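You operate a simulated robot arm through the tools that you are given. There is no shell and no other tool. Be economical: measure what you need, move in short steps, check, and stop when the job is done.

You run a simulated two-armed robot. Do the job below in one go: nothing can be reset, and whatever is moved stays where it is left.

Task
Take up the slack at the roll-up at tension 3 and leave the drive on AUTO.
Fine: beam down, drum brake off, jog on HAND till the slack reads 0 cm.

It is judged by the outcome, as a careful person would: the job done as asked, and still so three seconds after it is handed in. It fails if anything else is knocked over, pushed out of place, dropped, spilled or broken.

Robot
Two 7-joint arms with fingered hands on one trunk, on a base that drives. Base frame: it is fixed to the floor where the robot stands at the start and does not move with it; the origin is under the middle of the robot, x ahead of it, y to its left, z up. Units: cm, rad, N and s.
The left shoulder is at the start at [9.9, 12.8, 108.6], the right one opposite. Places, roughly: beam valve lever [70, 0, 80]; drive switch [80, 10, 100]; drum brake lever [90, 40, 80]; pin holder [90, 0, 140]; roll-up jog button [80, 10, 90]; roll-up tension dial [80, -10, 100]. Payload 5 kg a hand.
The TCP of each hand is the grasp point between the finger pads, 3.7 cm short of the fingertips. In the tool frame z runs along the fingers and y along their closing line. The gripper opens to 12.4 cm. The gripper's body begins 4.3 cm behind the TCP. The gripper is a hand of 3 fingers: y runs from the thumb to the fingers, the wrist lies at [-2.1, -11.6, -20.3] in the tool frame, and closing takes about 1.5 s.
Orientation is that of the tool frame in the base frame, as a unit quaternion [x, y, z, w]. With the fingers straight down and the wrist toward the robot, the tool's x, y and z point along [0, 1, 0], [1, 0, 0] and [0, 0, -1] of the base frame.

Tools
- The arms move only by the tool jog_arm. It takes "left_rows", "right_rows" or both (then of equal length, played together; a hand with none holds still); each is a list of rows, each a list of 7 numbers: the gripper command, from -1 (shut) to 1 (fully open), values between in proportion, then the shift along the base's x, y, z in cm, then the turn, a rotation vector about the base's x, y, z in degrees. In form: [[grip, dx, dy, dz, rx, ry, rz], ...]. A call has 1 to 20 rows; each row shifts and turns the commanded pose from where the row before left it. Each row takes 0.2 s and may step no farther than 5 cm and 0.15 rad from the row before; otherwise, or with a gripper value out of range, the whole call is refused. Where a pose cannot be reached the arm comes as near as it can. A force on the tool above 40 N (or 10 N above the force at the start of the call, whichever is more), or a blocked arm, ends the call early, and 0.2 s more pass. The fingers move at their own pace (about 4.5 cm/s each) and stop on an object; they squeeze with about 30 N. The grip force told is the motor's: it shows also when the fingers shut on nothing. Time passes only in rows, and 0.2 s behind the last, so rows that do not move let the fingers close. It gives the time, the measured TCP pose, the force on the tool (base axes), the opening and the grip force at its end, in the units of the frame above (readings bear some noise), with the torque about the TCP (base axes, N m) and any sound that the robot's microphone picked up, and new pictures: "views" is both (left out), scene, wrist or none (wrist: the cameras of the hands that moved).
- Cameras (640 x 400 px; columns grow to the right, rows downward): "scene" is now at [26.78, 1.51, 126.35]; the picture's right is [0.18, -0.98, 0.00], its down [-0.40, -0.07, -0.91] and it looks along [0.90, 0.16, -0.41] (base axes); focal length 214 px, centre (320, 200). "left" rides on the left gripper at [-7.2, -10.4, -15.4] in its tool frame; the picture's right is [-0.83, -0.26, 0.49], its down [0.51, -0.72, 0.47] and it looks along [0.23, 0.64, 0.73] (tool axes); focal length 243 px, centre (320, 200). "right" rides on the right gripper at [7.2, -10.4, -15.4] in its tool frame; the picture's right is [-0.83, 0.26, -0.49], its down [-0.51, -0.72, 0.47] and it looks along [-0.23, 0.64, 0.73] (tool axes); focal length 243 px, centre (320, 200). There is no depth. A picture from a camera that has moved, and an enlarged one, comes with that camera's place and axes in the base frame and with its lens.
- lift_body(by): slides the trunk up (or, below 0, down) by that many cm; the arms and the scene camera ride with it, the base frame stays. It gives what a move gives, with no picture.
- base_move(legs): drives the robot by 1 to 6 legs, each [ahead, left, turn to the left] in cm, cm and rad, along the robot's own axes; the way and the turn of a leg run together, so that a leg with both is an arc; at most 150 cm and 3.142 rad a leg. The arms and the cameras ride along, it lands a little off, and it stops where it bumps. It gives what a move gives, and a new picture of the scene camera.
- preshape(shape, hand): the hand has 3 fingers and takes this shape, open, in about a second: jaw (thumb against the fingers, like two jaws); tri (thumb and two fingers); tip (a fingertip pinch); poke (one finger out to press); point (the index stretched); flat (the hand flat); cup (the hand cupped); fist (a fist). The gripper value then closes the fingers along that shape, each until it touches; the sizes above hold for jaw. It gives what a move gives, with no picture.
- head_to(pan, tilt): turns the head with the scene camera to pan (to the left, within 1.396 rad either way) and tilt (down, from -0.506 to 1.204), counted from straight ahead of the robot. It gives what a move gives, and a new picture of the scene camera.
- zoom(camera, box): a new picture of the part [left, top, right, bottom] of that camera's present view, enlarged. No time passes.
- job_done(): hands the job in; it is judged then, once.

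Work in short steps. Places have to be worked out from the pictures, the camera data and where the tool is seen: move nearer, look again, correct. Check each grasp and each placing, and mend what went wrong. You have 120 turns and 260 pictures in all, those below and enlarged ones among them. Open the grippers and draw the arms clear of the work before you hand the job in, unless the task says otherwise; then end with one line.

The tools are called after ">>>" as a command line: name --argument value ..., lists and objects as JSON in quotes. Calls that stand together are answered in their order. jog_arm: Moves the arms, as the interface text tells. Its arguments: {"type":"object","properties":{"left_rows":{"type":"array"},"right_rows":{"type":"array"},"views":{"type":"string","enum":["both","scene","wrist","none"]}},"required":[]} The other tools are called the same way: lift_body (by) slides the trunk up or down; preshape (shape, hand) gives the hand a shape; base_move (legs) drives the base; head_to (pan, tilt) turns the head that bears the scene camera; zoom (camera, box) takes an enlarged picture of a part of a camera's view; job_done () hands the job in.

At the start:

```text
clock: 0.0
left_position: [62.2, 29.16, 125.13]
left_tool_rot: [0.707, 0.707, 0.0, 0.0]
left_contact_force: [0.2, -0.4, 0.3]
left_wrist_torque: [0.0, 0.05, 0.0]
left_grip_width: 12.37
left_grip_force: 0.0
left_shape: jaw
right_position: [65.76, -22.12, 121.24]
right_tool_rot: [0.707, 0.707, 0.0, 0.001]
right_contact_force: [-0.2, 0.1, 0.5]
right_wrist_torque: [-0.01, -0.02, 0.0]
right_grip_width: 12.37
right_grip_force: 0.1
right_shape: jaw
trunk travel left (down, up): [-27.5, 28.8]
robot x, y, heading: [0.2, 0.19, 0.002]
head pan, tilt: [0.178, 0.424]
```

scene: 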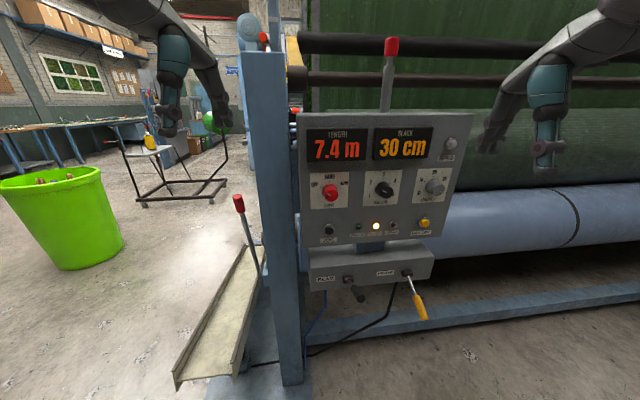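
right: 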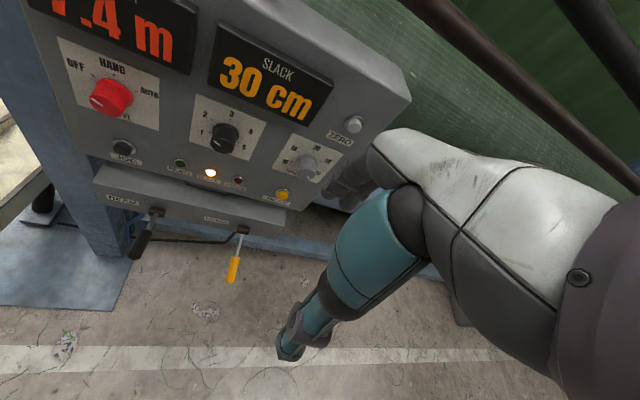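
left: 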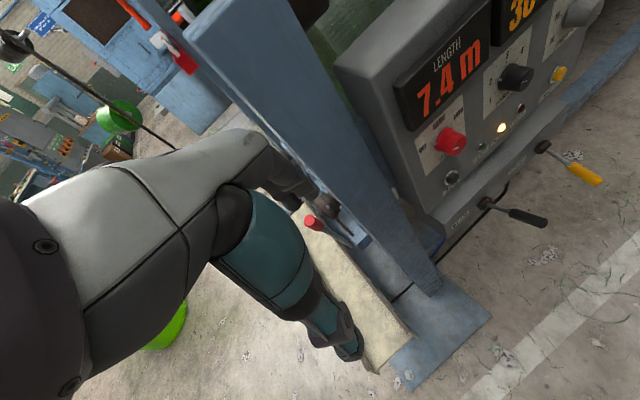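

The panel carries several controls; I'll enlarge it to read the labels.

>>> zoom --camera "scene" --box '[290, 110, 480, 230]'

>>> zoom --camera "scene" --box '[290, 210, 480, 330]'

>>> zoom --camera "right" --box '[40, 30, 360, 230]'

>>> zoom --camera "scene" --box '[200, 10, 440, 160]'

```text
3.33 times, centred on (385, 170) of scene
camera zoom: at [26.78, 1.51, 126.35], right [0.18, -0.98, 0.0], down [-0.4, -0.07, -0.91], along [0.9, 0.16, -0.41], focal length 715 px, centre (103, 300)
```

zoom: 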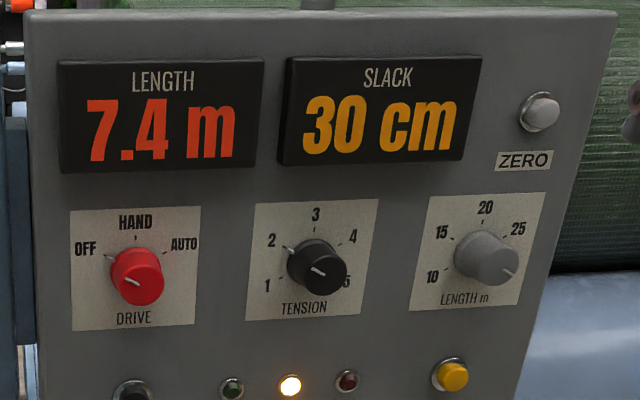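

```text
3.33 times, centred on (385, 270) of scene
camera zoom: at [26.78, 1.51, 126.35], right [0.18, -0.98, 0.0], down [-0.4, -0.07, -0.91], along [0.9, 0.16, -0.41], focal length 715 px, centre (103, -33)
```

zoom: 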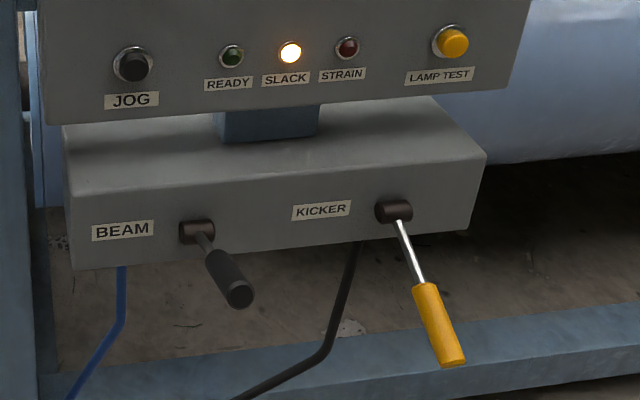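

```text
2.00 times, centred on (200, 130) of right
camera zoom: at [55.28, -14.85, 136.42], right [0.26, -0.83, 0.49], down [-0.72, -0.51, -0.47], along [0.64, -0.23, -0.73], focal length 485 px, centre (560, 340)
```

zoom: 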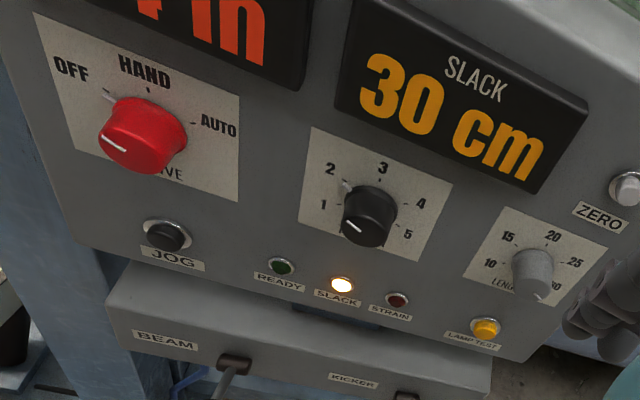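

```text
2.67 times, centred on (320, 85) of scene
camera zoom: at [26.78, 1.51, 126.35], right [0.18, -0.98, 0.0], down [-0.4, -0.07, -0.91], along [0.9, 0.16, -0.41], focal length 572 px, centre (320, 507)
```

zoom: 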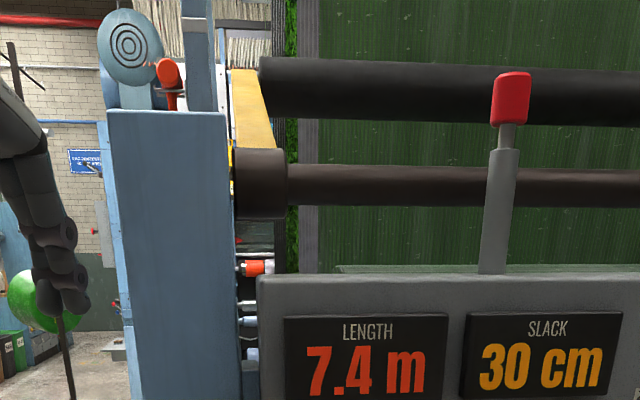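

The drive points to OFF, tension sits at 2, and the SLACK lamp is lit. Before touching anything I need to see the beam, any lock pins and the drum brake, so I'll look higher and to the left.

>>> head_to --pan 0.1 --tilt -0.15

>>> head_to --pan -0.6 --tilt 0.1

>>> head_to --pan 0.5 --tilt 0.35

```text
clock: 1.0
left_position: [62.32, 29.16, 125.23]
left_tool_rot: [0.706, 0.708, 0.0, 0.001]
left_contact_force: [-0.4, 0.2, 0.2]
left_wrist_torque: [0.03, -0.01, -0.01]
left_grip_width: 12.36
left_grip_force: 0.1
left_shape: jaw
right_position: [65.77, -22.18, 121.14]
right_tool_rot: [0.707, 0.707, 0.0, 0.001]
right_contact_force: [-0.7, -0.4, -0.3]
right_wrist_torque: [0.01, 0.0, 0.01]
right_grip_width: 12.38
right_grip_force: 0.0
right_shape: jaw
trunk travel left (down, up): [-27.5, 28.8]
robot x, y, heading: [0.02, -0.12, 0.001]
head pan, tilt: [0.099, -0.15]
camera scene: at [26.18, 0.72, 131.58], right [0.1, -0.99, 0.0], down [0.15, 0.01, -0.99], along [0.98, 0.1, 0.15], focal length 214 px, centre (320, 200)
```

scene: 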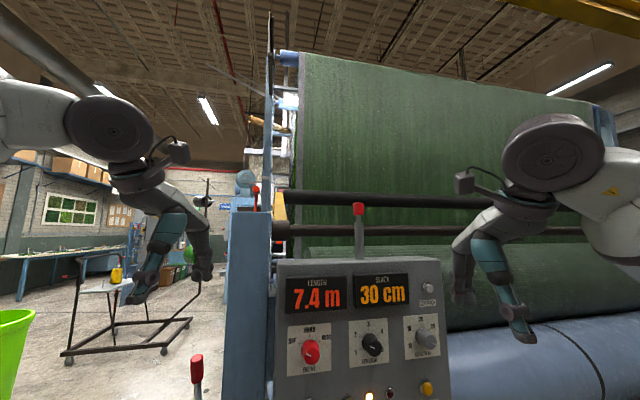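

```text
clock: 2.0
left_position: [62.15, 29.18, 125.21]
left_tool_rot: [0.707, 0.707, 0.0, 0.001]
left_contact_force: [-0.4, 0.0, -0.4]
left_wrist_torque: [0.01, 0.0, 0.0]
left_grip_width: 12.32
left_grip_force: 0.1
left_shape: jaw
right_position: [65.53, -22.13, 121.16]
right_tool_rot: [0.707, 0.707, 0.0, 0.001]
right_contact_force: [0.3, 0.0, 0.5]
right_wrist_torque: [0.01, 0.01, 0.0]
right_grip_width: 12.35
right_grip_force: 0.1
right_shape: jaw
trunk travel left (down, up): [-27.5, 28.8]
robot x, y, heading: [0.13, 0.05, -0.0]
head pan, tilt: [-0.6, 0.099]
camera scene: at [25.29, -5.33, 129.36], right [-0.56, -0.83, 0.0], down [-0.08, 0.06, -1.0], along [0.82, -0.56, -0.1], focal length 214 px, centre (320, 200)
```

scene: 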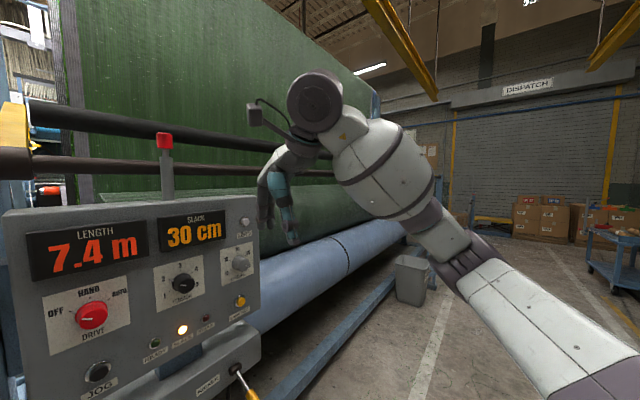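

```text
clock: 3.4
left_position: [62.21, 29.11, 125.2]
left_tool_rot: [0.707, 0.707, 0.0, 0.0]
left_contact_force: [0.4, 0.4, -0.6]
left_wrist_torque: [-0.03, -0.01, 0.04]
left_grip_width: 12.34
left_grip_force: 0.0
left_shape: jaw
right_position: [65.78, -22.25, 121.18]
right_tool_rot: [0.707, 0.707, 0.001, 0.0]
right_contact_force: [-0.3, -0.8, 0.1]
right_wrist_torque: [-0.01, -0.02, 0.0]
right_grip_width: 12.35
right_grip_force: 0.0
right_shape: jaw
trunk travel left (down, up): [-27.5, 28.8]
robot x, y, heading: [0.11, -0.06, -0.002]
head pan, tilt: [0.499, 0.351]
camera scene: at [25.87, 4.32, 127.02], right [0.48, -0.88, 0.0], down [-0.3, -0.16, -0.94], along [0.82, 0.45, -0.34], focal length 214 px, centre (320, 200)
```

scene: 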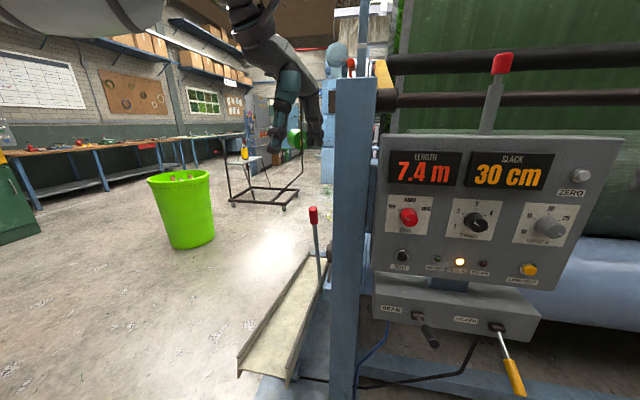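

Next I'll look closely at the red handle behind the blue post and the yellow arm, in case it is a beam lock pin.

>>> zoom --camera "scene" --box '[310, 30, 422, 100]'

>>> zoom --camera "scene" --box '[260, 195, 420, 295]'

>>> zoom --camera "left" --box '[100, 0, 400, 250]'

>>> zoom --camera "scene" --box '[360, 130, 600, 280]'

```text
5.71 times, centred on (366, 65) of scene
camera zoom: at [25.87, 4.32, 127.02], right [0.48, -0.88, 0.0], down [-0.3, -0.16, -0.94], along [0.82, 0.45, -0.34], focal length 1226 px, centre (57, 971)
```

zoom: 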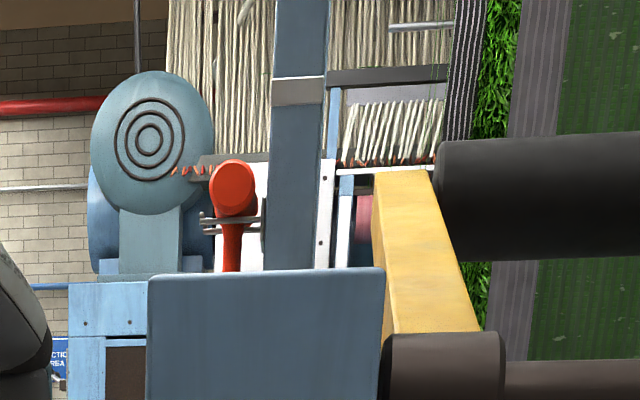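

```text
4.00 times, centred on (340, 245) of scene
camera zoom: at [25.87, 4.32, 127.02], right [0.48, -0.88, 0.0], down [-0.3, -0.16, -0.94], along [0.82, 0.45, -0.34], focal length 858 px, centre (240, 20)
```

zoom: 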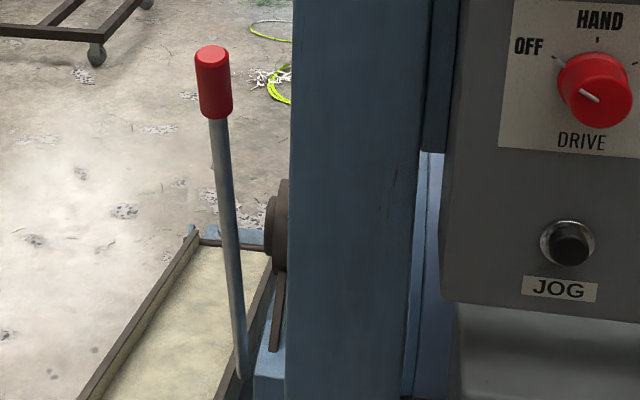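

```text
1.60 times, centred on (250, 125) of left
camera zoom: at [51.88, 22.05, 140.42], right [-0.26, -0.83, -0.49], down [-0.72, 0.51, -0.47], along [0.64, 0.23, -0.73], focal length 388 px, centre (432, 320)
```

zoom: 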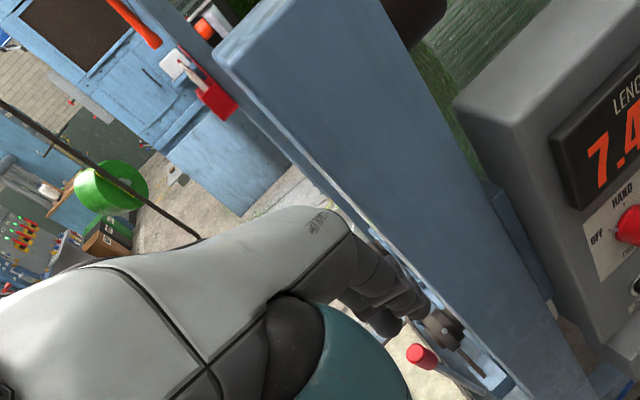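

```text
2.67 times, centred on (480, 205) of scene
camera zoom: at [25.87, 4.32, 127.02], right [0.48, -0.88, 0.0], down [-0.3, -0.16, -0.94], along [0.82, 0.45, -0.34], focal length 572 px, centre (-107, 187)
```

zoom: 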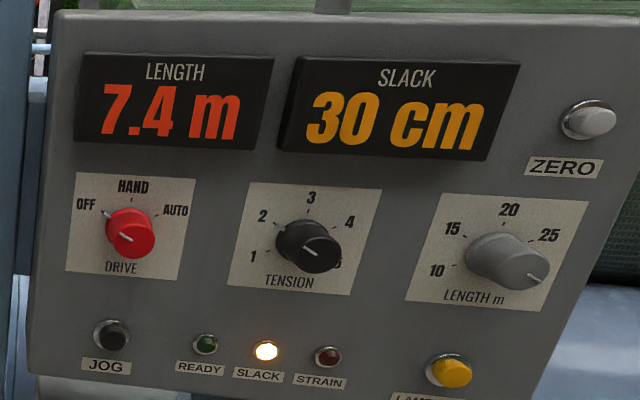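

Those red parts behind belong to other machinery, and the holder on the panel has its red pin parked in it. By triangulation the BEAM lever goes from its pivot at about (79, 2, 75.5) up to its tip at about (67.5, -1.6, 81.5), so it's in the raised position. I'll bring the right hand closed above it and look.

>>> jog_arm --right_rows '[[-1, 0, 3, -3, 0, 0, 0], [-1, 0, 3, -3, 0, 0, 0], [-1, 0, 3, -3, 0, 0, 0], [-1, 0.5, 3, -3, 0, 0, 0], [-1, 1, 3, -3, 0, 0, 0], [-1, 1, 3, -3, 0, 0, 0], [-1, 1, 3, -3, 0, 0, 0], [-1, 0, 0, -3, 0, 0, 0]]' --views "wrist"

>>> head_to --pan 0.25 --tilt 0.8

```text
clock: 5.2
left_position: [62.23, 28.91, 125.28]
left_tool_rot: [0.707, 0.707, 0.001, 0.0]
left_contact_force: [-0.4, -0.3, -0.3]
left_wrist_torque: [0.02, -0.02, -0.03]
left_grip_width: 12.37
left_grip_force: 0.1
left_shape: jaw
right_position: [69.27, -1.23, 97.01]
right_tool_rot: [0.707, 0.707, 0.001, 0.0]
right_contact_force: [0.1, -0.7, 0.2]
right_wrist_torque: [0.02, -0.01, -0.02]
right_grip_width: 0.0
right_grip_force: 25.4
right_shape: jaw
trunk travel left (down, up): [-27.5, 28.8]
robot x, y, heading: [0.1, 0.15, -0.002]
head pan, tilt: [0.499, 0.351]
camera right: at [58.82, 6.09, 112.32], right [0.26, -0.83, 0.49], down [-0.72, -0.51, -0.47], along [0.64, -0.23, -0.73], focal length 243 px, centre (320, 200)
```

right: 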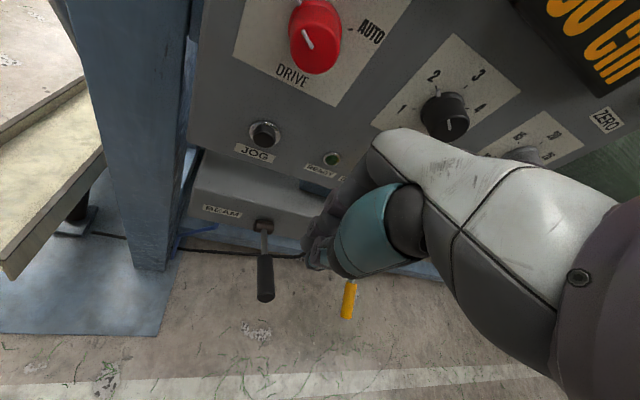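

```text
clock: 6.1
left_position: [62.32, 29.13, 125.23]
left_tool_rot: [0.707, 0.708, 0.0, 0.0]
left_contact_force: [0.0, -0.2, -0.2]
left_wrist_torque: [-0.02, -0.01, 0.02]
left_grip_width: 12.32
left_grip_force: 0.0
left_shape: jaw
right_position: [69.24, -1.16, 97.17]
right_tool_rot: [0.708, 0.707, -0.001, 0.0]
right_contact_force: [1.1, 0.3, 0.0]
right_wrist_torque: [0.01, -0.03, -0.03]
right_grip_width: 0.0
right_grip_force: 29.6
right_shape: jaw
trunk travel left (down, up): [-27.5, 28.8]
robot x, y, heading: [0.05, 0.07, -0.005]
head pan, tilt: [0.25, 0.799]
camera scene: at [25.51, 1.88, 123.06], right [0.25, -0.97, 0.0], down [-0.69, -0.18, -0.7], along [0.68, 0.17, -0.72], focal length 214 px, centre (320, 200)
```

scene: 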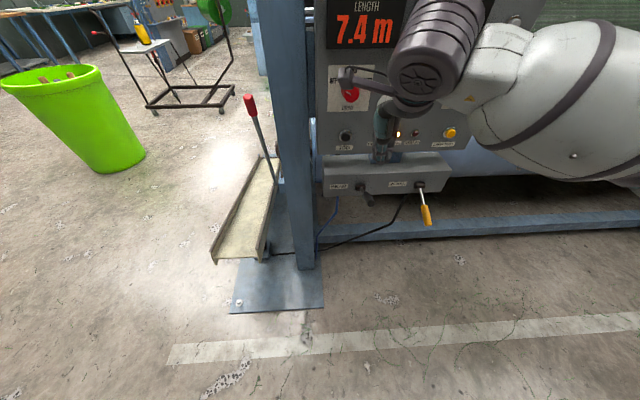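

The wrist view confirms it: the beam lever tip is at about (68, -1, 81.5), right under the closed fingers. I'll press down in small steps.

>>> jog_arm --right_rows '[[-1, 0, 0, -3, 0, 0, 0], [-1, 0, 0, -3, 0, 0, 0], [-1, 0, 0, -3, 0, 0, 0], [-1, 0, 0, -1.5, 0, 0, 0], [-1, 0, 0, -1.5, 0, 0, 0]]' --views "both"

```text
clock: 7.3
left_position: [62.25, 29.0, 125.22]
left_tool_rot: [0.708, 0.707, 0.0, 0.0]
left_contact_force: [0.0, -0.8, 0.1]
left_wrist_torque: [0.05, 0.0, -0.04]
left_grip_width: 12.35
left_grip_force: 0.0
left_shape: jaw
right_position: [69.09, -1.26, 85.18]
right_tool_rot: [0.707, 0.707, 0.0, 0.0]
right_contact_force: [0.6, 0.3, 1.1]
right_wrist_torque: [-0.02, 0.0, 0.0]
right_grip_width: 0.0
right_grip_force: 30.3
right_shape: jaw
trunk travel left (down, up): [-27.5, 28.8]
robot x, y, heading: [0.03, 0.07, 0.002]
head pan, tilt: [0.25, 0.799]
camera scene: at [25.52, 1.85, 123.06], right [0.25, -0.97, 0.0], down [-0.69, -0.18, -0.7], along [0.68, 0.17, -0.72], focal length 214 px, centre (320, 200)
camera right: at [58.74, 6.15, 100.42], right [0.26, -0.83, 0.49], down [-0.72, -0.51, -0.47], along [0.64, -0.23, -0.73], focal length 243 px, centre (320, 200)
```

scene: 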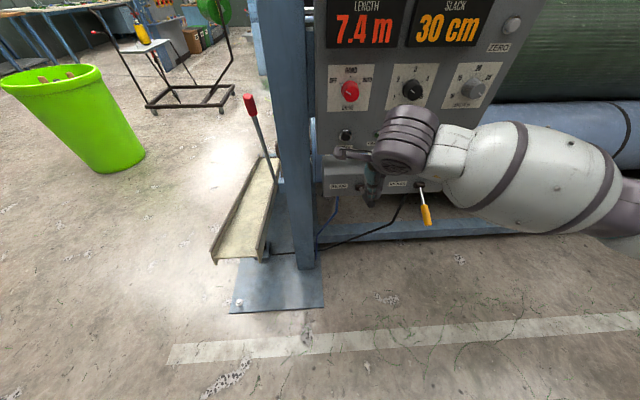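
right: 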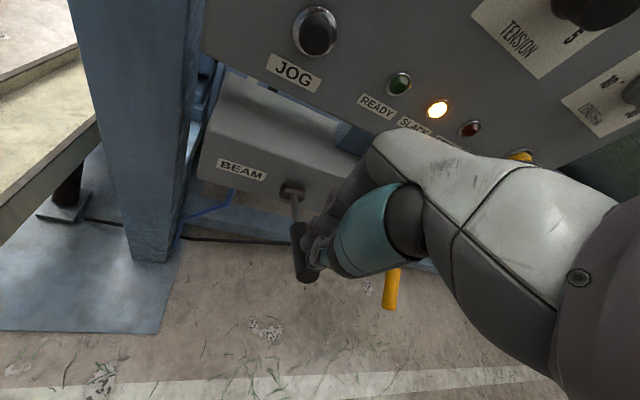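

The fingertips look close to the lever, perhaps a bit to its right; I'll enlarge to check.

>>> zoom --camera "right" --box '[240, 170, 400, 310]'

```text
2.86 times, centred on (320, 240) of right
camera zoom: at [58.74, 6.15, 100.42], right [0.26, -0.83, 0.49], down [-0.72, -0.51, -0.47], along [0.64, -0.23, -0.73], focal length 693 px, centre (320, 86)
```

zoom: 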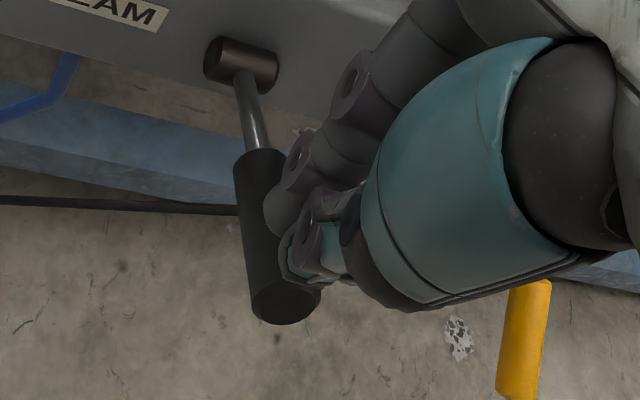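

The fingertips sit just beside the lever's right edge. I'll raise a little, shift left 1.3 cm and press down.

>>> jog_arm --right_rows '[[-1, 0, 0.5, 2.5, 0, 0, 0], [-1, 0.5, 0.8, 0, 0, 0, 0], [-1, 0, 0, -2, 0, 0, 0], [-1, 0, 0, -1.5, 0, 0, 0], [-1, 0, 0, -1.5, 0, 0, 0], [-1, 0, 0, -1.5, 0, 0, 0]]' --views "wrist"

>>> zoom --camera "right" --box '[240, 170, 400, 310]'

```text
clock: 8.7
left_position: [62.32, 29.22, 125.15]
left_tool_rot: [0.707, 0.708, 0.0, 0.001]
left_contact_force: [0.0, 0.5, 0.2]
left_wrist_torque: [0.01, 0.0, -0.01]
left_grip_width: 12.37
left_grip_force: 0.1
left_shape: jaw
right_position: [69.66, 0.06, 81.13]
right_tool_rot: [0.707, 0.707, 0.0, 0.001]
right_contact_force: [-0.2, -0.3, 0.7]
right_wrist_torque: [-0.01, 0.02, -0.01]
right_grip_width: 0.0
right_grip_force: 30.4
right_shape: jaw
trunk travel left (down, up): [-27.5, 28.8]
robot x, y, heading: [0.29, -0.17, 0.003]
head pan, tilt: [0.25, 0.799]
camera right: at [59.24, 7.44, 96.37], right [0.26, -0.83, 0.49], down [-0.72, -0.51, -0.47], along [0.64, -0.23, -0.73], focal length 243 px, centre (320, 200)
```

right: 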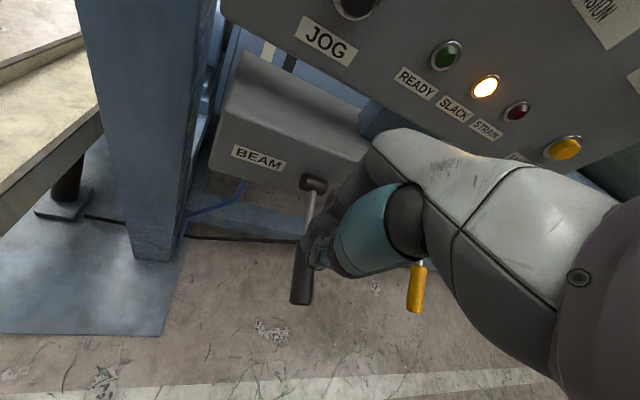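

```text
2.86 times, centred on (320, 240) of right
camera zoom: at [59.24, 7.44, 96.37], right [0.26, -0.83, 0.49], down [-0.72, -0.51, -0.47], along [0.64, -0.23, -0.73], focal length 693 px, centre (320, 86)
```

zoom: 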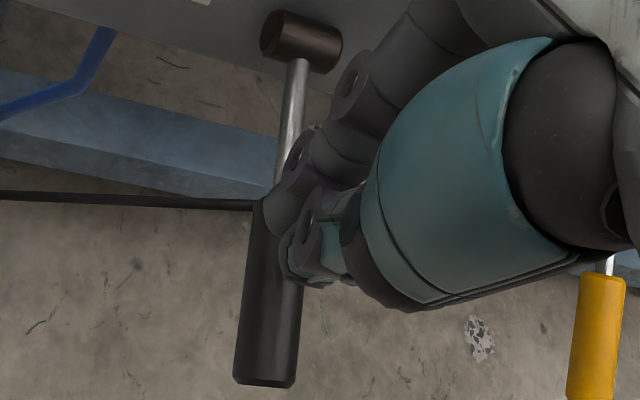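

The lever has snapped down: its tip now works out at about z = 70. I'll back the right hand off and look at the rollers to confirm the beam moved.

>>> jog_arm --right_rows '[[-1, -2, 0, 3, 0, 0, 0], [-1, -3, -2, 3, 0, 0, 0], [-1, -3, -3, 3, 0, 0, 0], [-1, -3, -3, 2, 0, 0, 0], [-1, -3, -3, 2, 0, 0, 0], [-1, -2, -4, 2, 0, 0, 0], [-1, 0, -4, 2, 0, 0, 0]]' --views "none"

>>> head_to --pan 0.178 --tilt 0.424

```text
refused: row 3 steps farther than a row can; nothing moved
```

```text
clock: 9.5
left_position: [62.25, 29.12, 125.1]
left_tool_rot: [0.706, 0.708, 0.0, -0.001]
left_contact_force: [-0.5, 0.3, -0.7]
left_wrist_torque: [0.0, -0.02, 0.01]
left_grip_width: 12.36
left_grip_force: 0.0
left_shape: jaw
right_position: [69.55, 0.12, 81.11]
right_tool_rot: [0.707, 0.707, 0.0, 0.0]
right_contact_force: [-0.5, -0.3, -0.8]
right_wrist_torque: [0.0, 0.0, 0.0]
right_grip_width: 0.0
right_grip_force: 29.9
right_shape: jaw
trunk travel left (down, up): [-27.5, 28.8]
robot x, y, heading: [-0.0, 0.2, 0.002]
head pan, tilt: [0.178, 0.424]
camera scene: at [26.78, 1.51, 126.33], right [0.18, -0.98, 0.0], down [-0.41, -0.07, -0.91], along [0.9, 0.16, -0.41], focal length 214 px, centre (320, 200)
```

scene: 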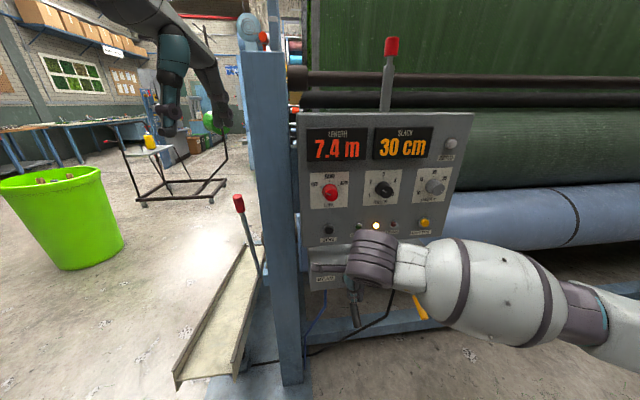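

The roller has dropped and the yellow arm is out of sight, so the beam is down. Now I'll back the right hand off and bring the left hand toward the brake lever for a closer look.

>>> jog_arm --right_rows '[[-1, -2, 0, 3, 0, 0, 0], [-1, -2, -2, 3, 0, 0, 0], [-1, -3, -3, 2, 0, 0, 0], [-1, -3, -3, 2, 0, 0, 0], [-1, -3, -3, 2, 0, 0, 0], [-1, -2, -3, 2, 0, 0, 0]]' --left_rows '[[1, 1, 3, -2, 0, 0, 0], [1, 1, 3, -2, 0, 0, 0], [1, 1, 3, -2, 0, 0, 0], [1, 1, 3, -2, 0, 0, 0], [1, 1, 2, -2, 0, 0, 0], [1, 1, 2, -2, 0, 0, 0]]' --views "wrist"

>>> zoom --camera "scene" --box '[190, 180, 310, 300]'

```text
clock: 10.9
left_position: [68.29, 45.15, 113.16]
left_tool_rot: [0.706, 0.708, 0.0, 0.001]
left_contact_force: [0.3, -0.7, 0.3]
left_wrist_torque: [0.05, -0.01, 0.0]
left_grip_width: 12.36
left_grip_force: 0.0
left_shape: jaw
right_position: [55.83, -13.58, 95.29]
right_tool_rot: [0.707, 0.707, -0.001, -0.001]
right_contact_force: [-0.8, 0.7, -0.1]
right_wrist_torque: [0.01, 0.03, 0.01]
right_grip_width: 0.0
right_grip_force: 30.4
right_shape: jaw
right hand out of reach, approached as far as the arm can: row 6
trunk travel left (down, up): [-27.5, 28.8]
robot x, y, heading: [-0.35, -0.16, -0.001]
head pan, tilt: [0.178, 0.424]
camera right: at [45.44, -6.28, 110.65], right [0.26, -0.83, 0.49], down [-0.72, -0.51, -0.47], along [0.64, -0.23, -0.73], focal length 243 px, centre (320, 200)
camera left: at [57.92, 38.11, 128.42], right [-0.26, -0.83, -0.49], down [-0.72, 0.51, -0.47], along [0.64, 0.23, -0.73], focal length 243 px, centre (320, 200)
```

right: 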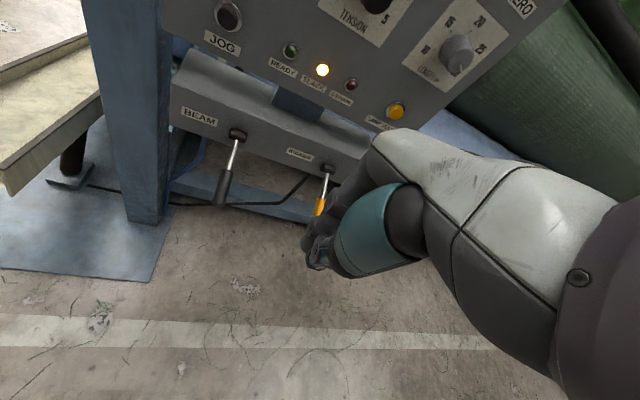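
left: 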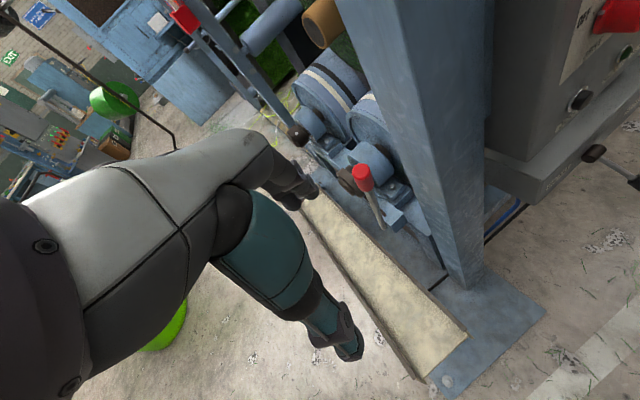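

```text
3.33 times, centred on (250, 240) of scene
camera zoom: at [26.76, 1.54, 126.35], right [0.18, -0.98, 0.0], down [-0.4, -0.07, -0.91], along [0.9, 0.16, -0.41], focal length 715 px, centre (553, 67)
```

zoom: 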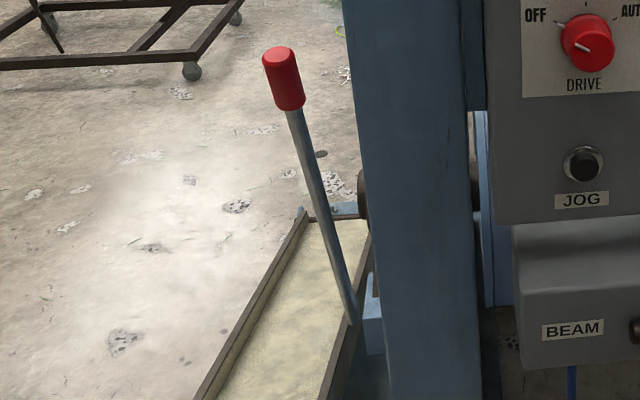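

I'll enlarge the left wrist view of the brake.

>>> zoom --camera "left" --box '[270, 80, 470, 280]'

```text
2.00 times, centred on (370, 180) of left
camera zoom: at [57.92, 38.11, 128.42], right [-0.26, -0.83, -0.49], down [-0.72, 0.51, -0.47], along [0.64, 0.23, -0.73], focal length 485 px, centre (220, 240)
```

zoom: 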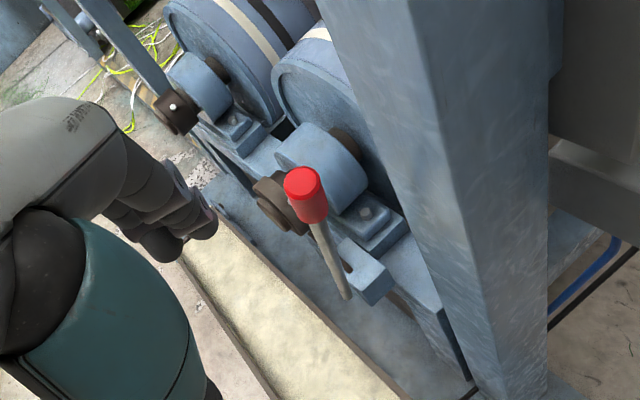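

Triangulating the brake lever puts the red knob at about (85, 39, 99) and the foot at about (100, 44, 50), so it leans some 17° toward me. I want a lower close view of the mechanism to tell on from off before moving it.

>>> jog_arm --left_rows '[[1, 0, 2, -4, 0, 0, 0], [1, 0, 2, -4, 0, 0, 0], [1, 0, 2, -4, 0, 0, 0], [1, 0, 2, -4, 0, 0, 0], [1, 0, 2, -4, 0, 0, 0], [1, 0, 2, -4, 0, 0, 0]]' --views "wrist"

>>> zoom --camera "left" --box '[250, 0, 470, 200]'

```text
clock: 12.3
left_position: [68.42, 57.21, 89.12]
left_tool_rot: [0.707, 0.707, 0.0, 0.001]
left_contact_force: [-0.4, 0.3, -0.1]
left_wrist_torque: [-0.01, 0.02, -0.02]
left_grip_width: 12.36
left_grip_force: 0.0
left_shape: jaw
right_position: [55.83, -13.47, 95.24]
right_tool_rot: [0.707, 0.707, -0.002, 0.0]
right_contact_force: [0.7, 0.1, 0.1]
right_wrist_torque: [-0.02, 0.0, 0.01]
right_grip_width: 0.01
right_grip_force: 30.0
right_shape: jaw
trunk travel left (down, up): [-27.5, 28.8]
robot x, y, heading: [0.08, 0.06, 0.003]
head pan, tilt: [0.178, 0.424]
camera left: at [58.04, 50.21, 104.33], right [-0.26, -0.83, -0.49], down [-0.72, 0.51, -0.47], along [0.64, 0.23, -0.73], focal length 243 px, centre (320, 200)
```

left: 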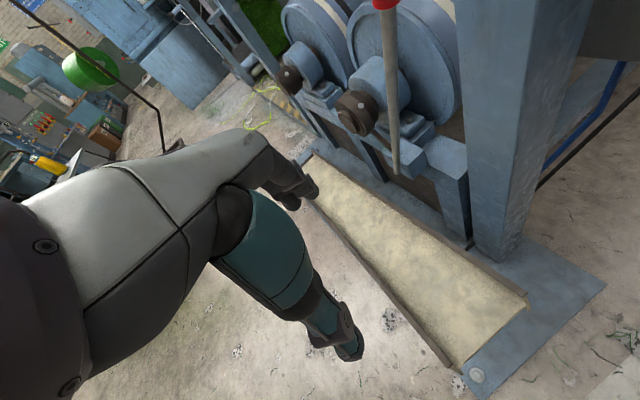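

```text
2.00 times, centred on (360, 100) of left
camera zoom: at [58.04, 50.21, 104.33], right [-0.26, -0.83, -0.49], down [-0.72, 0.51, -0.47], along [0.64, 0.23, -0.73], focal length 485 px, centre (240, 400)
```

zoom: 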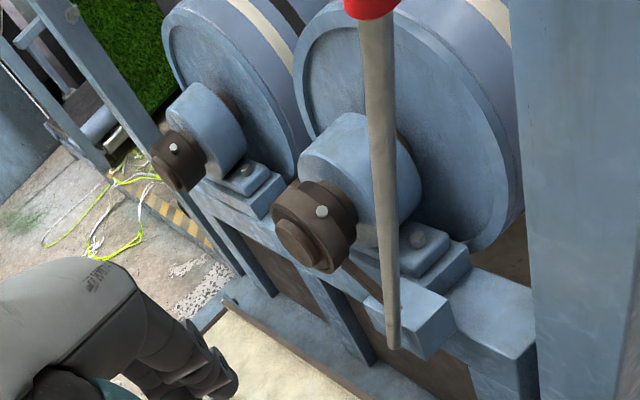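

The band-brake linkage alone doesn't show on or off, so I'll move the lever and watch how it responds. Its swing goes away from me to beyond reach, so first I'll tuck the right hand up and back, lift the left hand, then drive closer.

>>> jog_arm --right_rows '[[-1, -1, -3, 3, 0, 0, 0], [-1, -1, -3, 3, 0, 0, 0], [-1, -1, -3, 3, 0, 0, 0], [-1, -1, -3, 3, 0, 0, 0], [-1, -1, -3, 3, 0, 0, 0], [-1, -1, -3, 3, 0, 0, 0], [-1, -1, -3, 3, 0, 0, 0]]' --left_rows '[[1, -2, 0, 3, 0, 0, 0], [1, -2, 0, 3, 0, 0, 0], [1, -2, 0, 3, 0, 0, 0], [1, -2, 0, 3, -8, 0, 0], [1, -2, 0, 3, -8, 0, 0], [1, -1, 0, 3, -8, 0, 0], [1, 0, 0, 2, -8, 0, 0]]' --views "none"

```text
clock: 13.9
left_position: [57.09, 56.98, 109.25]
left_tool_rot: [0.68, 0.679, -0.195, 0.195]
left_contact_force: [0.2, -0.1, -0.2]
left_wrist_torque: [0.0, -0.03, -0.03]
left_grip_width: 12.39
left_grip_force: 0.1
left_shape: jaw
right_position: [49.31, -34.65, 116.62]
right_tool_rot: [0.706, 0.708, 0.0, 0.0]
right_contact_force: [-0.5, 0.2, -0.7]
right_wrist_torque: [-0.01, 0.01, 0.05]
right_grip_width: 0.01
right_grip_force: 29.8
right_shape: jaw
right hand out of reach, approached as far as the arm can: row 1
trunk travel left (down, up): [-27.5, 28.8]
robot x, y, heading: [-0.46, 0.04, -0.001]
head pan, tilt: [0.178, 0.424]
```

Both hands are clear of the work. I'll drive 18 cm ahead and 22 cm to the left.

>>> base_move --legs '[[0, 22, 0], [18, 0, 0]]'

```text
clock: 17.6
left_position: [74.97, 79.17, 109.16]
left_tool_rot: [0.68, 0.68, -0.195, 0.195]
left_contact_force: [0.1, -0.2, -0.2]
left_wrist_torque: [0.0, 0.01, -0.02]
left_grip_width: 12.38
left_grip_force: 0.1
left_shape: jaw
right_position: [67.26, -12.5, 116.58]
right_tool_rot: [0.707, 0.707, 0.0, 0.001]
right_contact_force: [0.6, -0.1, -0.7]
right_wrist_torque: [0.01, 0.01, 0.0]
right_grip_width: 0.03
right_grip_force: 30.2
right_shape: jaw
trunk travel left (down, up): [-27.5, 28.8]
robot x, y, heading: [18.08, 22.05, 0.005]
head pan, tilt: [0.178, 0.424]
camera scene: at [44.54, 23.55, 126.35], right [0.18, -0.98, 0.0], down [-0.4, -0.07, -0.91], along [0.9, 0.16, -0.41], focal length 214 px, centre (320, 200)
```

scene: 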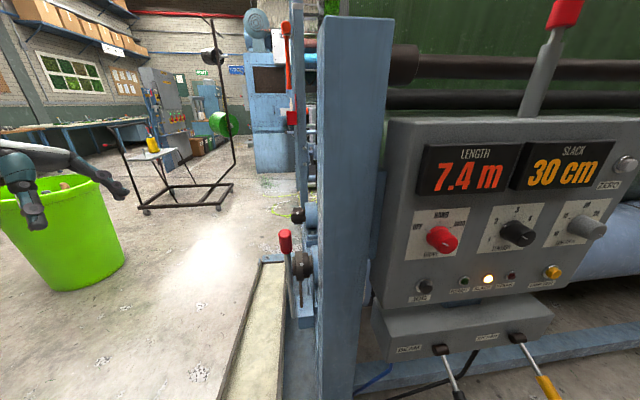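

From here the brake is seen end-on; I'll enlarge it.

>>> zoom --camera "scene" --box '[250, 200, 346, 350]'

>>> zoom --camera "scene" --box '[370, 120, 630, 310]'

```text
2.67 times, centred on (298, 275) of scene
camera zoom: at [44.54, 23.55, 126.35], right [0.18, -0.98, 0.0], down [-0.4, -0.07, -0.91], along [0.9, 0.16, -0.41], focal length 572 px, centre (379, 0)
```

zoom: 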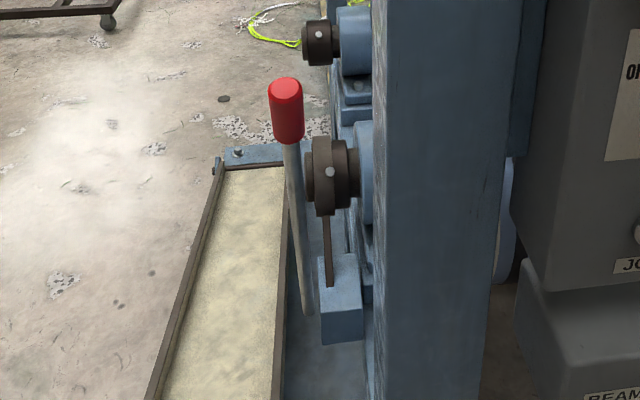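

```text
2.11 times, centred on (500, 215) of scene
camera zoom: at [44.54, 23.55, 126.35], right [0.18, -0.98, 0.0], down [-0.4, -0.07, -0.91], along [0.9, 0.16, -0.41], focal length 452 px, centre (-59, 168)
```

zoom: 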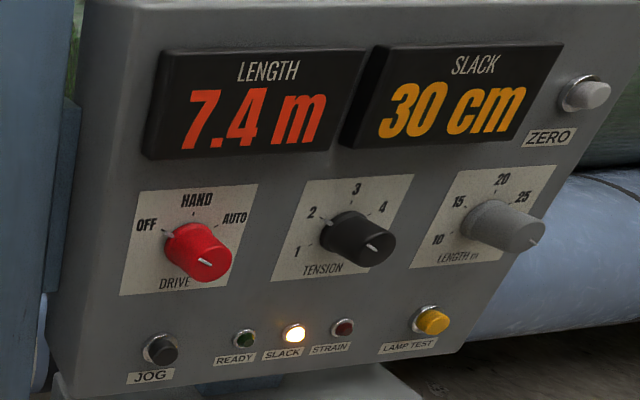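

The knob is confirmed at about (85, 39.3, 98.4). I'll bring the left hand, open, to just above and left of it.

>>> jog_arm --left_rows '[[1, 1.4, -4.1, 0.7, 0, 0, 0], [1, 1.4, -4.1, 0.7, 0, 0, 0], [1, 1.4, -4.1, 0.7, 0, 0, 0], [1, 1.4, -4.1, 0.7, 0, 0, 0], [1, 1.4, -4.1, 0.7, 0, 0, 0], [1, 1.4, -4.1, 0, 0, 0, 0], [1, 1.6, -4.2, 0, 0, 0, 0]]' --views "both"

```text
clock: 19.2
left_position: [85.04, 49.96, 112.63]
left_tool_rot: [0.679, 0.681, -0.195, 0.194]
left_contact_force: [0.9, 0.1, 0.0]
left_wrist_torque: [0.04, 0.0, 0.0]
left_grip_width: 12.38
left_grip_force: 0.0
left_shape: jaw
right_position: [67.27, -12.82, 116.42]
right_tool_rot: [0.707, 0.708, 0.001, 0.0]
right_contact_force: [0.4, 0.0, -0.4]
right_wrist_torque: [0.05, -0.02, 0.05]
right_grip_width: 0.0
right_grip_force: 29.6
right_shape: jaw
trunk travel left (down, up): [-27.5, 28.8]
robot x, y, heading: [17.76, 22.39, -0.002]
head pan, tilt: [0.178, 0.424]
camera scene: at [44.65, 23.31, 126.32], right [0.18, -0.98, 0.0], down [-0.41, -0.07, -0.91], along [0.9, 0.16, -0.41], focal length 214 px, centre (320, 200)
camera left: at [74.76, 52.09, 129.37], right [-0.26, -0.97, 0.02], down [-0.72, 0.18, -0.67], along [0.64, -0.19, -0.74], focal length 243 px, centre (320, 200)
```

scene: 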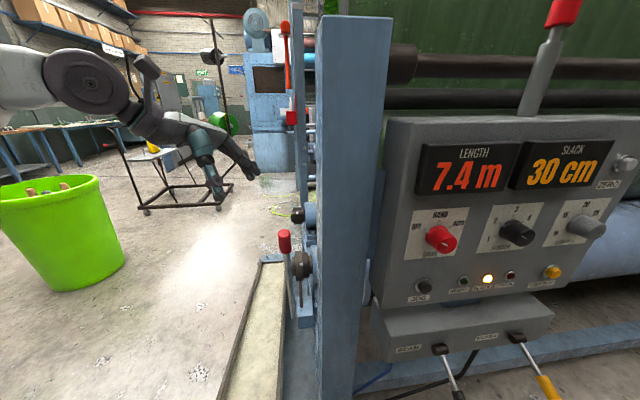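
left: 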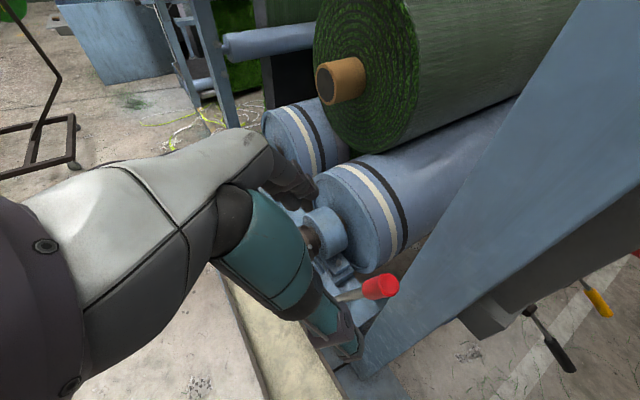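

The knob lies between the thumb and the fingers ahead. I'll advance along the tool axis.

>>> jog_arm --left_rows '[[1, 0, -2, -3.2, 0, 0, 0], [1, 0, -2, -3.2, 0, 0, 0], [1, 0, -2, -3.2, 0, 0, 0], [1, 0, -1.8, -2.5, 0, 0, 0], [1, 0, -1.5, -2, 0, 0, 0]]' --views "both"

```text
clock: 20.4
left_position: [84.9, 41.04, 98.36]
left_tool_rot: [0.68, 0.68, -0.195, 0.195]
left_contact_force: [0.8, 0.6, -0.5]
left_wrist_torque: [-0.01, 0.02, 0.0]
left_grip_width: 12.4
left_grip_force: 0.0
left_shape: jaw
right_position: [67.39, -12.5, 116.38]
right_tool_rot: [0.707, 0.707, 0.001, 0.0]
right_contact_force: [1.1, 0.8, 0.4]
right_wrist_torque: [-0.01, 0.03, -0.02]
right_grip_width: 0.0
right_grip_force: 29.9
right_shape: jaw
trunk travel left (down, up): [-27.5, 28.8]
robot x, y, heading: [17.96, 21.56, -0.001]
head pan, tilt: [0.178, 0.424]
camera scene: at [44.64, 23.53, 126.32], right [0.18, -0.98, 0.0], down [-0.41, -0.07, -0.91], along [0.9, 0.16, -0.41], focal length 214 px, centre (320, 200)
camera left: at [74.69, 43.16, 115.14], right [-0.26, -0.97, 0.02], down [-0.72, 0.18, -0.67], along [0.64, -0.19, -0.74], focal length 243 px, centre (320, 200)
```

scene: 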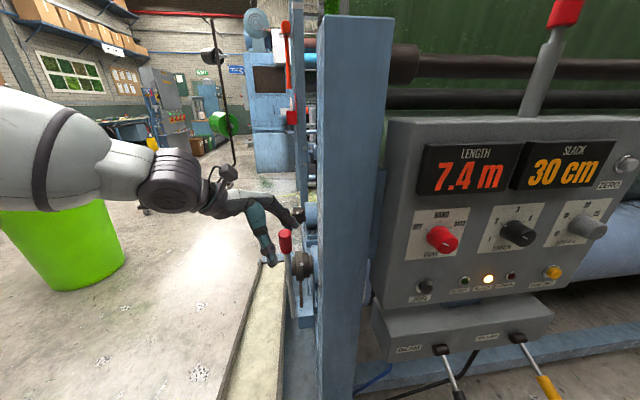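
left: 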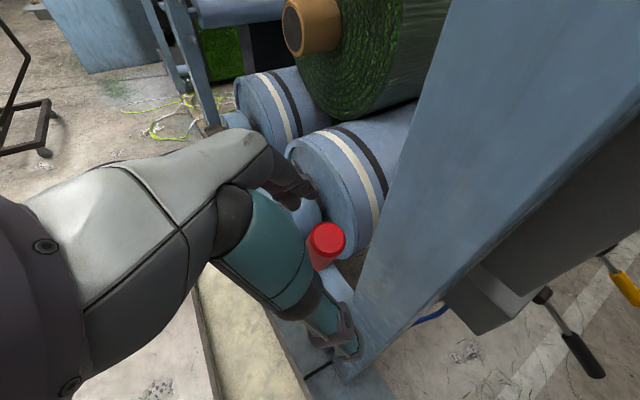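

The knob lies between thumb and fingers, a little short of centred. I'll ease in 1.5 cm and close gently.

>>> jog_arm --left_rows '[[1, 0, -0.8, -0.6, 0, 0, 0], [1, 0, -0.7, -0.6, 0, 0, 0], [-0.6, 0, 0, 0, 0, 0, 0], [-0.6, 0, 0, 0, 0, 0, 0], [-0.6, 0, 0, 0, 0, 0, 0], [-0.8, 0, 0, 0, 0, 0, 0], [-0.8, 0, 0, 0, 0, 0, 0], [-0.8, 0, 0, 0, 0, 0, 0]]' --views "both"

```text
clock: 22.2
left_position: [84.97, 39.44, 97.31]
left_tool_rot: [0.679, 0.68, -0.196, 0.194]
left_contact_force: [5.7, -1.8, 0.5]
left_wrist_torque: [-0.04, -0.26, -0.04]
left_grip_width: 2.18
left_grip_force: 7.0
left_shape: jaw
right_position: [67.25, -12.47, 116.44]
right_tool_rot: [0.707, 0.707, 0.001, -0.001]
right_contact_force: [0.6, -0.4, 0.1]
right_wrist_torque: [0.03, -0.03, 0.01]
right_grip_width: 0.0
right_grip_force: 30.3
right_shape: jaw
trunk travel left (down, up): [-27.5, 28.8]
robot x, y, heading: [17.73, 22.23, -0.003]
head pan, tilt: [0.178, 0.424]
camera scene: at [44.62, 23.56, 126.33], right [0.18, -0.98, 0.0], down [-0.41, -0.07, -0.91], along [0.9, 0.16, -0.41], focal length 214 px, centre (320, 200)
camera left: at [74.69, 41.67, 114.01], right [-0.26, -0.97, 0.02], down [-0.72, 0.18, -0.67], along [0.64, -0.19, -0.74], focal length 243 px, centre (320, 200)
```

scene: 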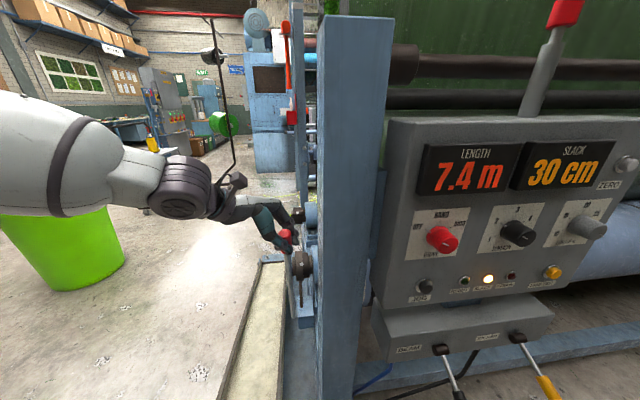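
left: 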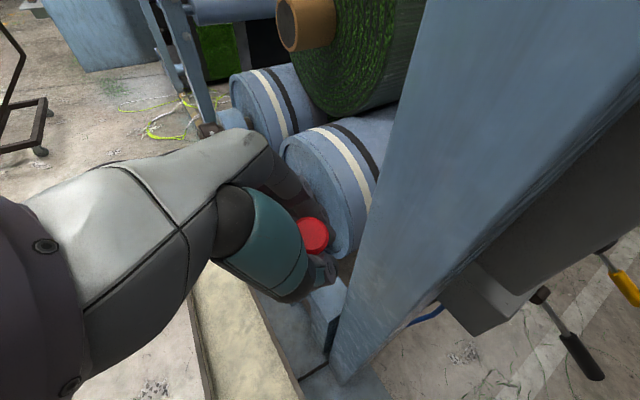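

The grip holds the knob (2.2 cm wide). I'll push it gently along its swing, away from me, watching the force.

>>> jog_arm --left_rows '[[-0.8, 0.95, 0.33, 0.28, -0.37, 1.06, 0], [-0.8, 0.95, 0.33, 0.26, -0.37, 1.06, 0], [-0.8, 0.95, 0.33, 0.24, -0.37, 1.06, 0], [-0.8, 0.95, 0.33, 0.22, -0.37, 1.06, 0], [-0.8, 0.95, 0.33, 0.2, -0.37, 1.06, 0]]' --views "none"

```text
clock: 23.4
left_position: [89.82, 41.02, 98.43]
left_tool_rot: [0.667, 0.685, -0.237, 0.174]
left_contact_force: [1.4, -15.1, -5.8]
left_wrist_torque: [-0.18, -0.35, -0.07]
left_grip_width: 2.5
left_grip_force: 30.1
left_shape: jaw
right_position: [67.44, -12.75, 116.39]
right_tool_rot: [0.708, 0.707, 0.001, -0.001]
right_contact_force: [0.2, 0.0, 0.7]
right_wrist_torque: [0.0, -0.01, 0.01]
right_grip_width: 0.0
right_grip_force: 29.8
right_shape: jaw
trunk travel left (down, up): [-27.5, 28.8]
robot x, y, heading: [17.91, 21.8, -0.004]
head pan, tilt: [0.178, 0.424]
```

It moves. The lateral force says the swing plane lies nearer the x axis, so I'll correct y and go on.

>>> jog_arm --left_rows '[[-0.8, 0.8, -0.5, 0.1, 0, 1.0, 0], [-0.8, 1, -0.2, 0.15, 0, 1.1, 0], [-0.8, 1, 0.1, 0.12, 0, 1.1, 0], [-0.8, 1, 0.1, 0.1, 0, 1.1, 0]]' --views "both"

```text
clock: 24.4
left_position: [93.51, 40.61, 98.89]
left_tool_rot: [0.656, 0.692, -0.262, 0.149]
left_contact_force: [-0.5, 0.4, 0.9]
left_wrist_torque: [-0.03, -0.2, 0.01]
left_grip_width: 2.15
left_grip_force: 29.8
left_shape: jaw
right_position: [67.35, -12.65, 116.52]
right_tool_rot: [0.707, 0.707, 0.0, 0.0]
right_contact_force: [0.3, 0.3, -0.7]
right_wrist_torque: [-0.03, 0.02, -0.04]
right_grip_width: 0.0
right_grip_force: 29.9
right_shape: jaw
trunk travel left (down, up): [-27.5, 28.8]
robot x, y, heading: [17.79, 21.78, 0.004]
head pan, tilt: [0.178, 0.424]
camera scene: at [44.59, 23.55, 126.34], right [0.18, -0.98, 0.0], down [-0.41, -0.07, -0.91], along [0.9, 0.16, -0.41], focal length 214 px, centre (320, 200)
camera left: at [86.19, 43.38, 117.19], right [-0.25, -0.96, 0.1], down [-0.82, 0.16, -0.54], along [0.51, -0.22, -0.83], focal length 243 px, centre (320, 200)
```

scene: 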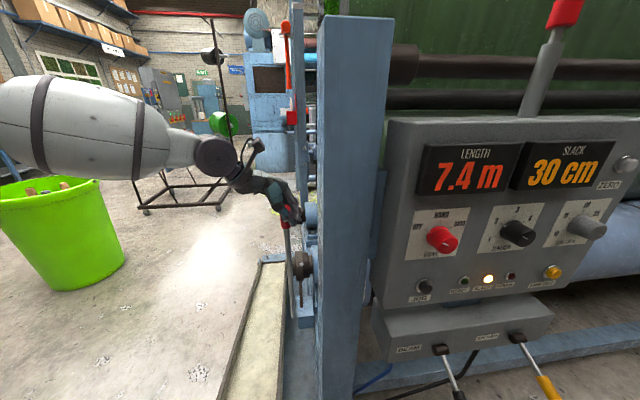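
left: 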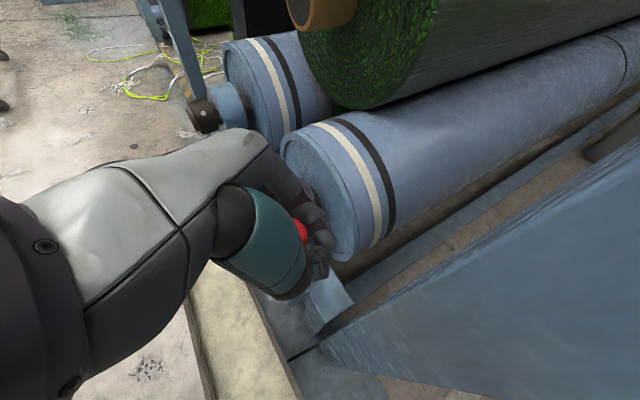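

The lever follows with almost no force. I'll keep going.

>>> jog_arm --left_rows '[[-0.8, 1, 0.2, 0.08, 0, 1.1, 0], [-0.8, 1, 0.2, 0.06, 0, 1.1, 0], [-0.8, 1, 0.2, 0.04, 0, 1.1, 0], [-0.8, 1, 0.2, 0.02, 0, 1.1, 0], [-0.8, 1, 0.2, 0, 0, 1.1, 0]]' --views "none"

```text
clock: 25.6
left_position: [98.7, 41.53, 99.18]
left_tool_rot: [0.644, 0.697, -0.293, 0.115]
left_contact_force: [5.6, -1.7, 0.8]
left_wrist_torque: [0.02, -0.04, -0.19]
left_grip_width: 2.03
left_grip_force: 30.0
left_shape: jaw
right_position: [67.41, -12.61, 116.46]
right_tool_rot: [0.707, 0.707, 0.0, -0.001]
right_contact_force: [0.3, 0.5, -0.5]
right_wrist_torque: [-0.01, 0.07, -0.01]
right_grip_width: 0.01
right_grip_force: 30.1
right_shape: jaw
trunk travel left (down, up): [-27.5, 28.8]
robot x, y, heading: [17.7, 22.09, -0.004]
head pan, tilt: [0.178, 0.424]
```

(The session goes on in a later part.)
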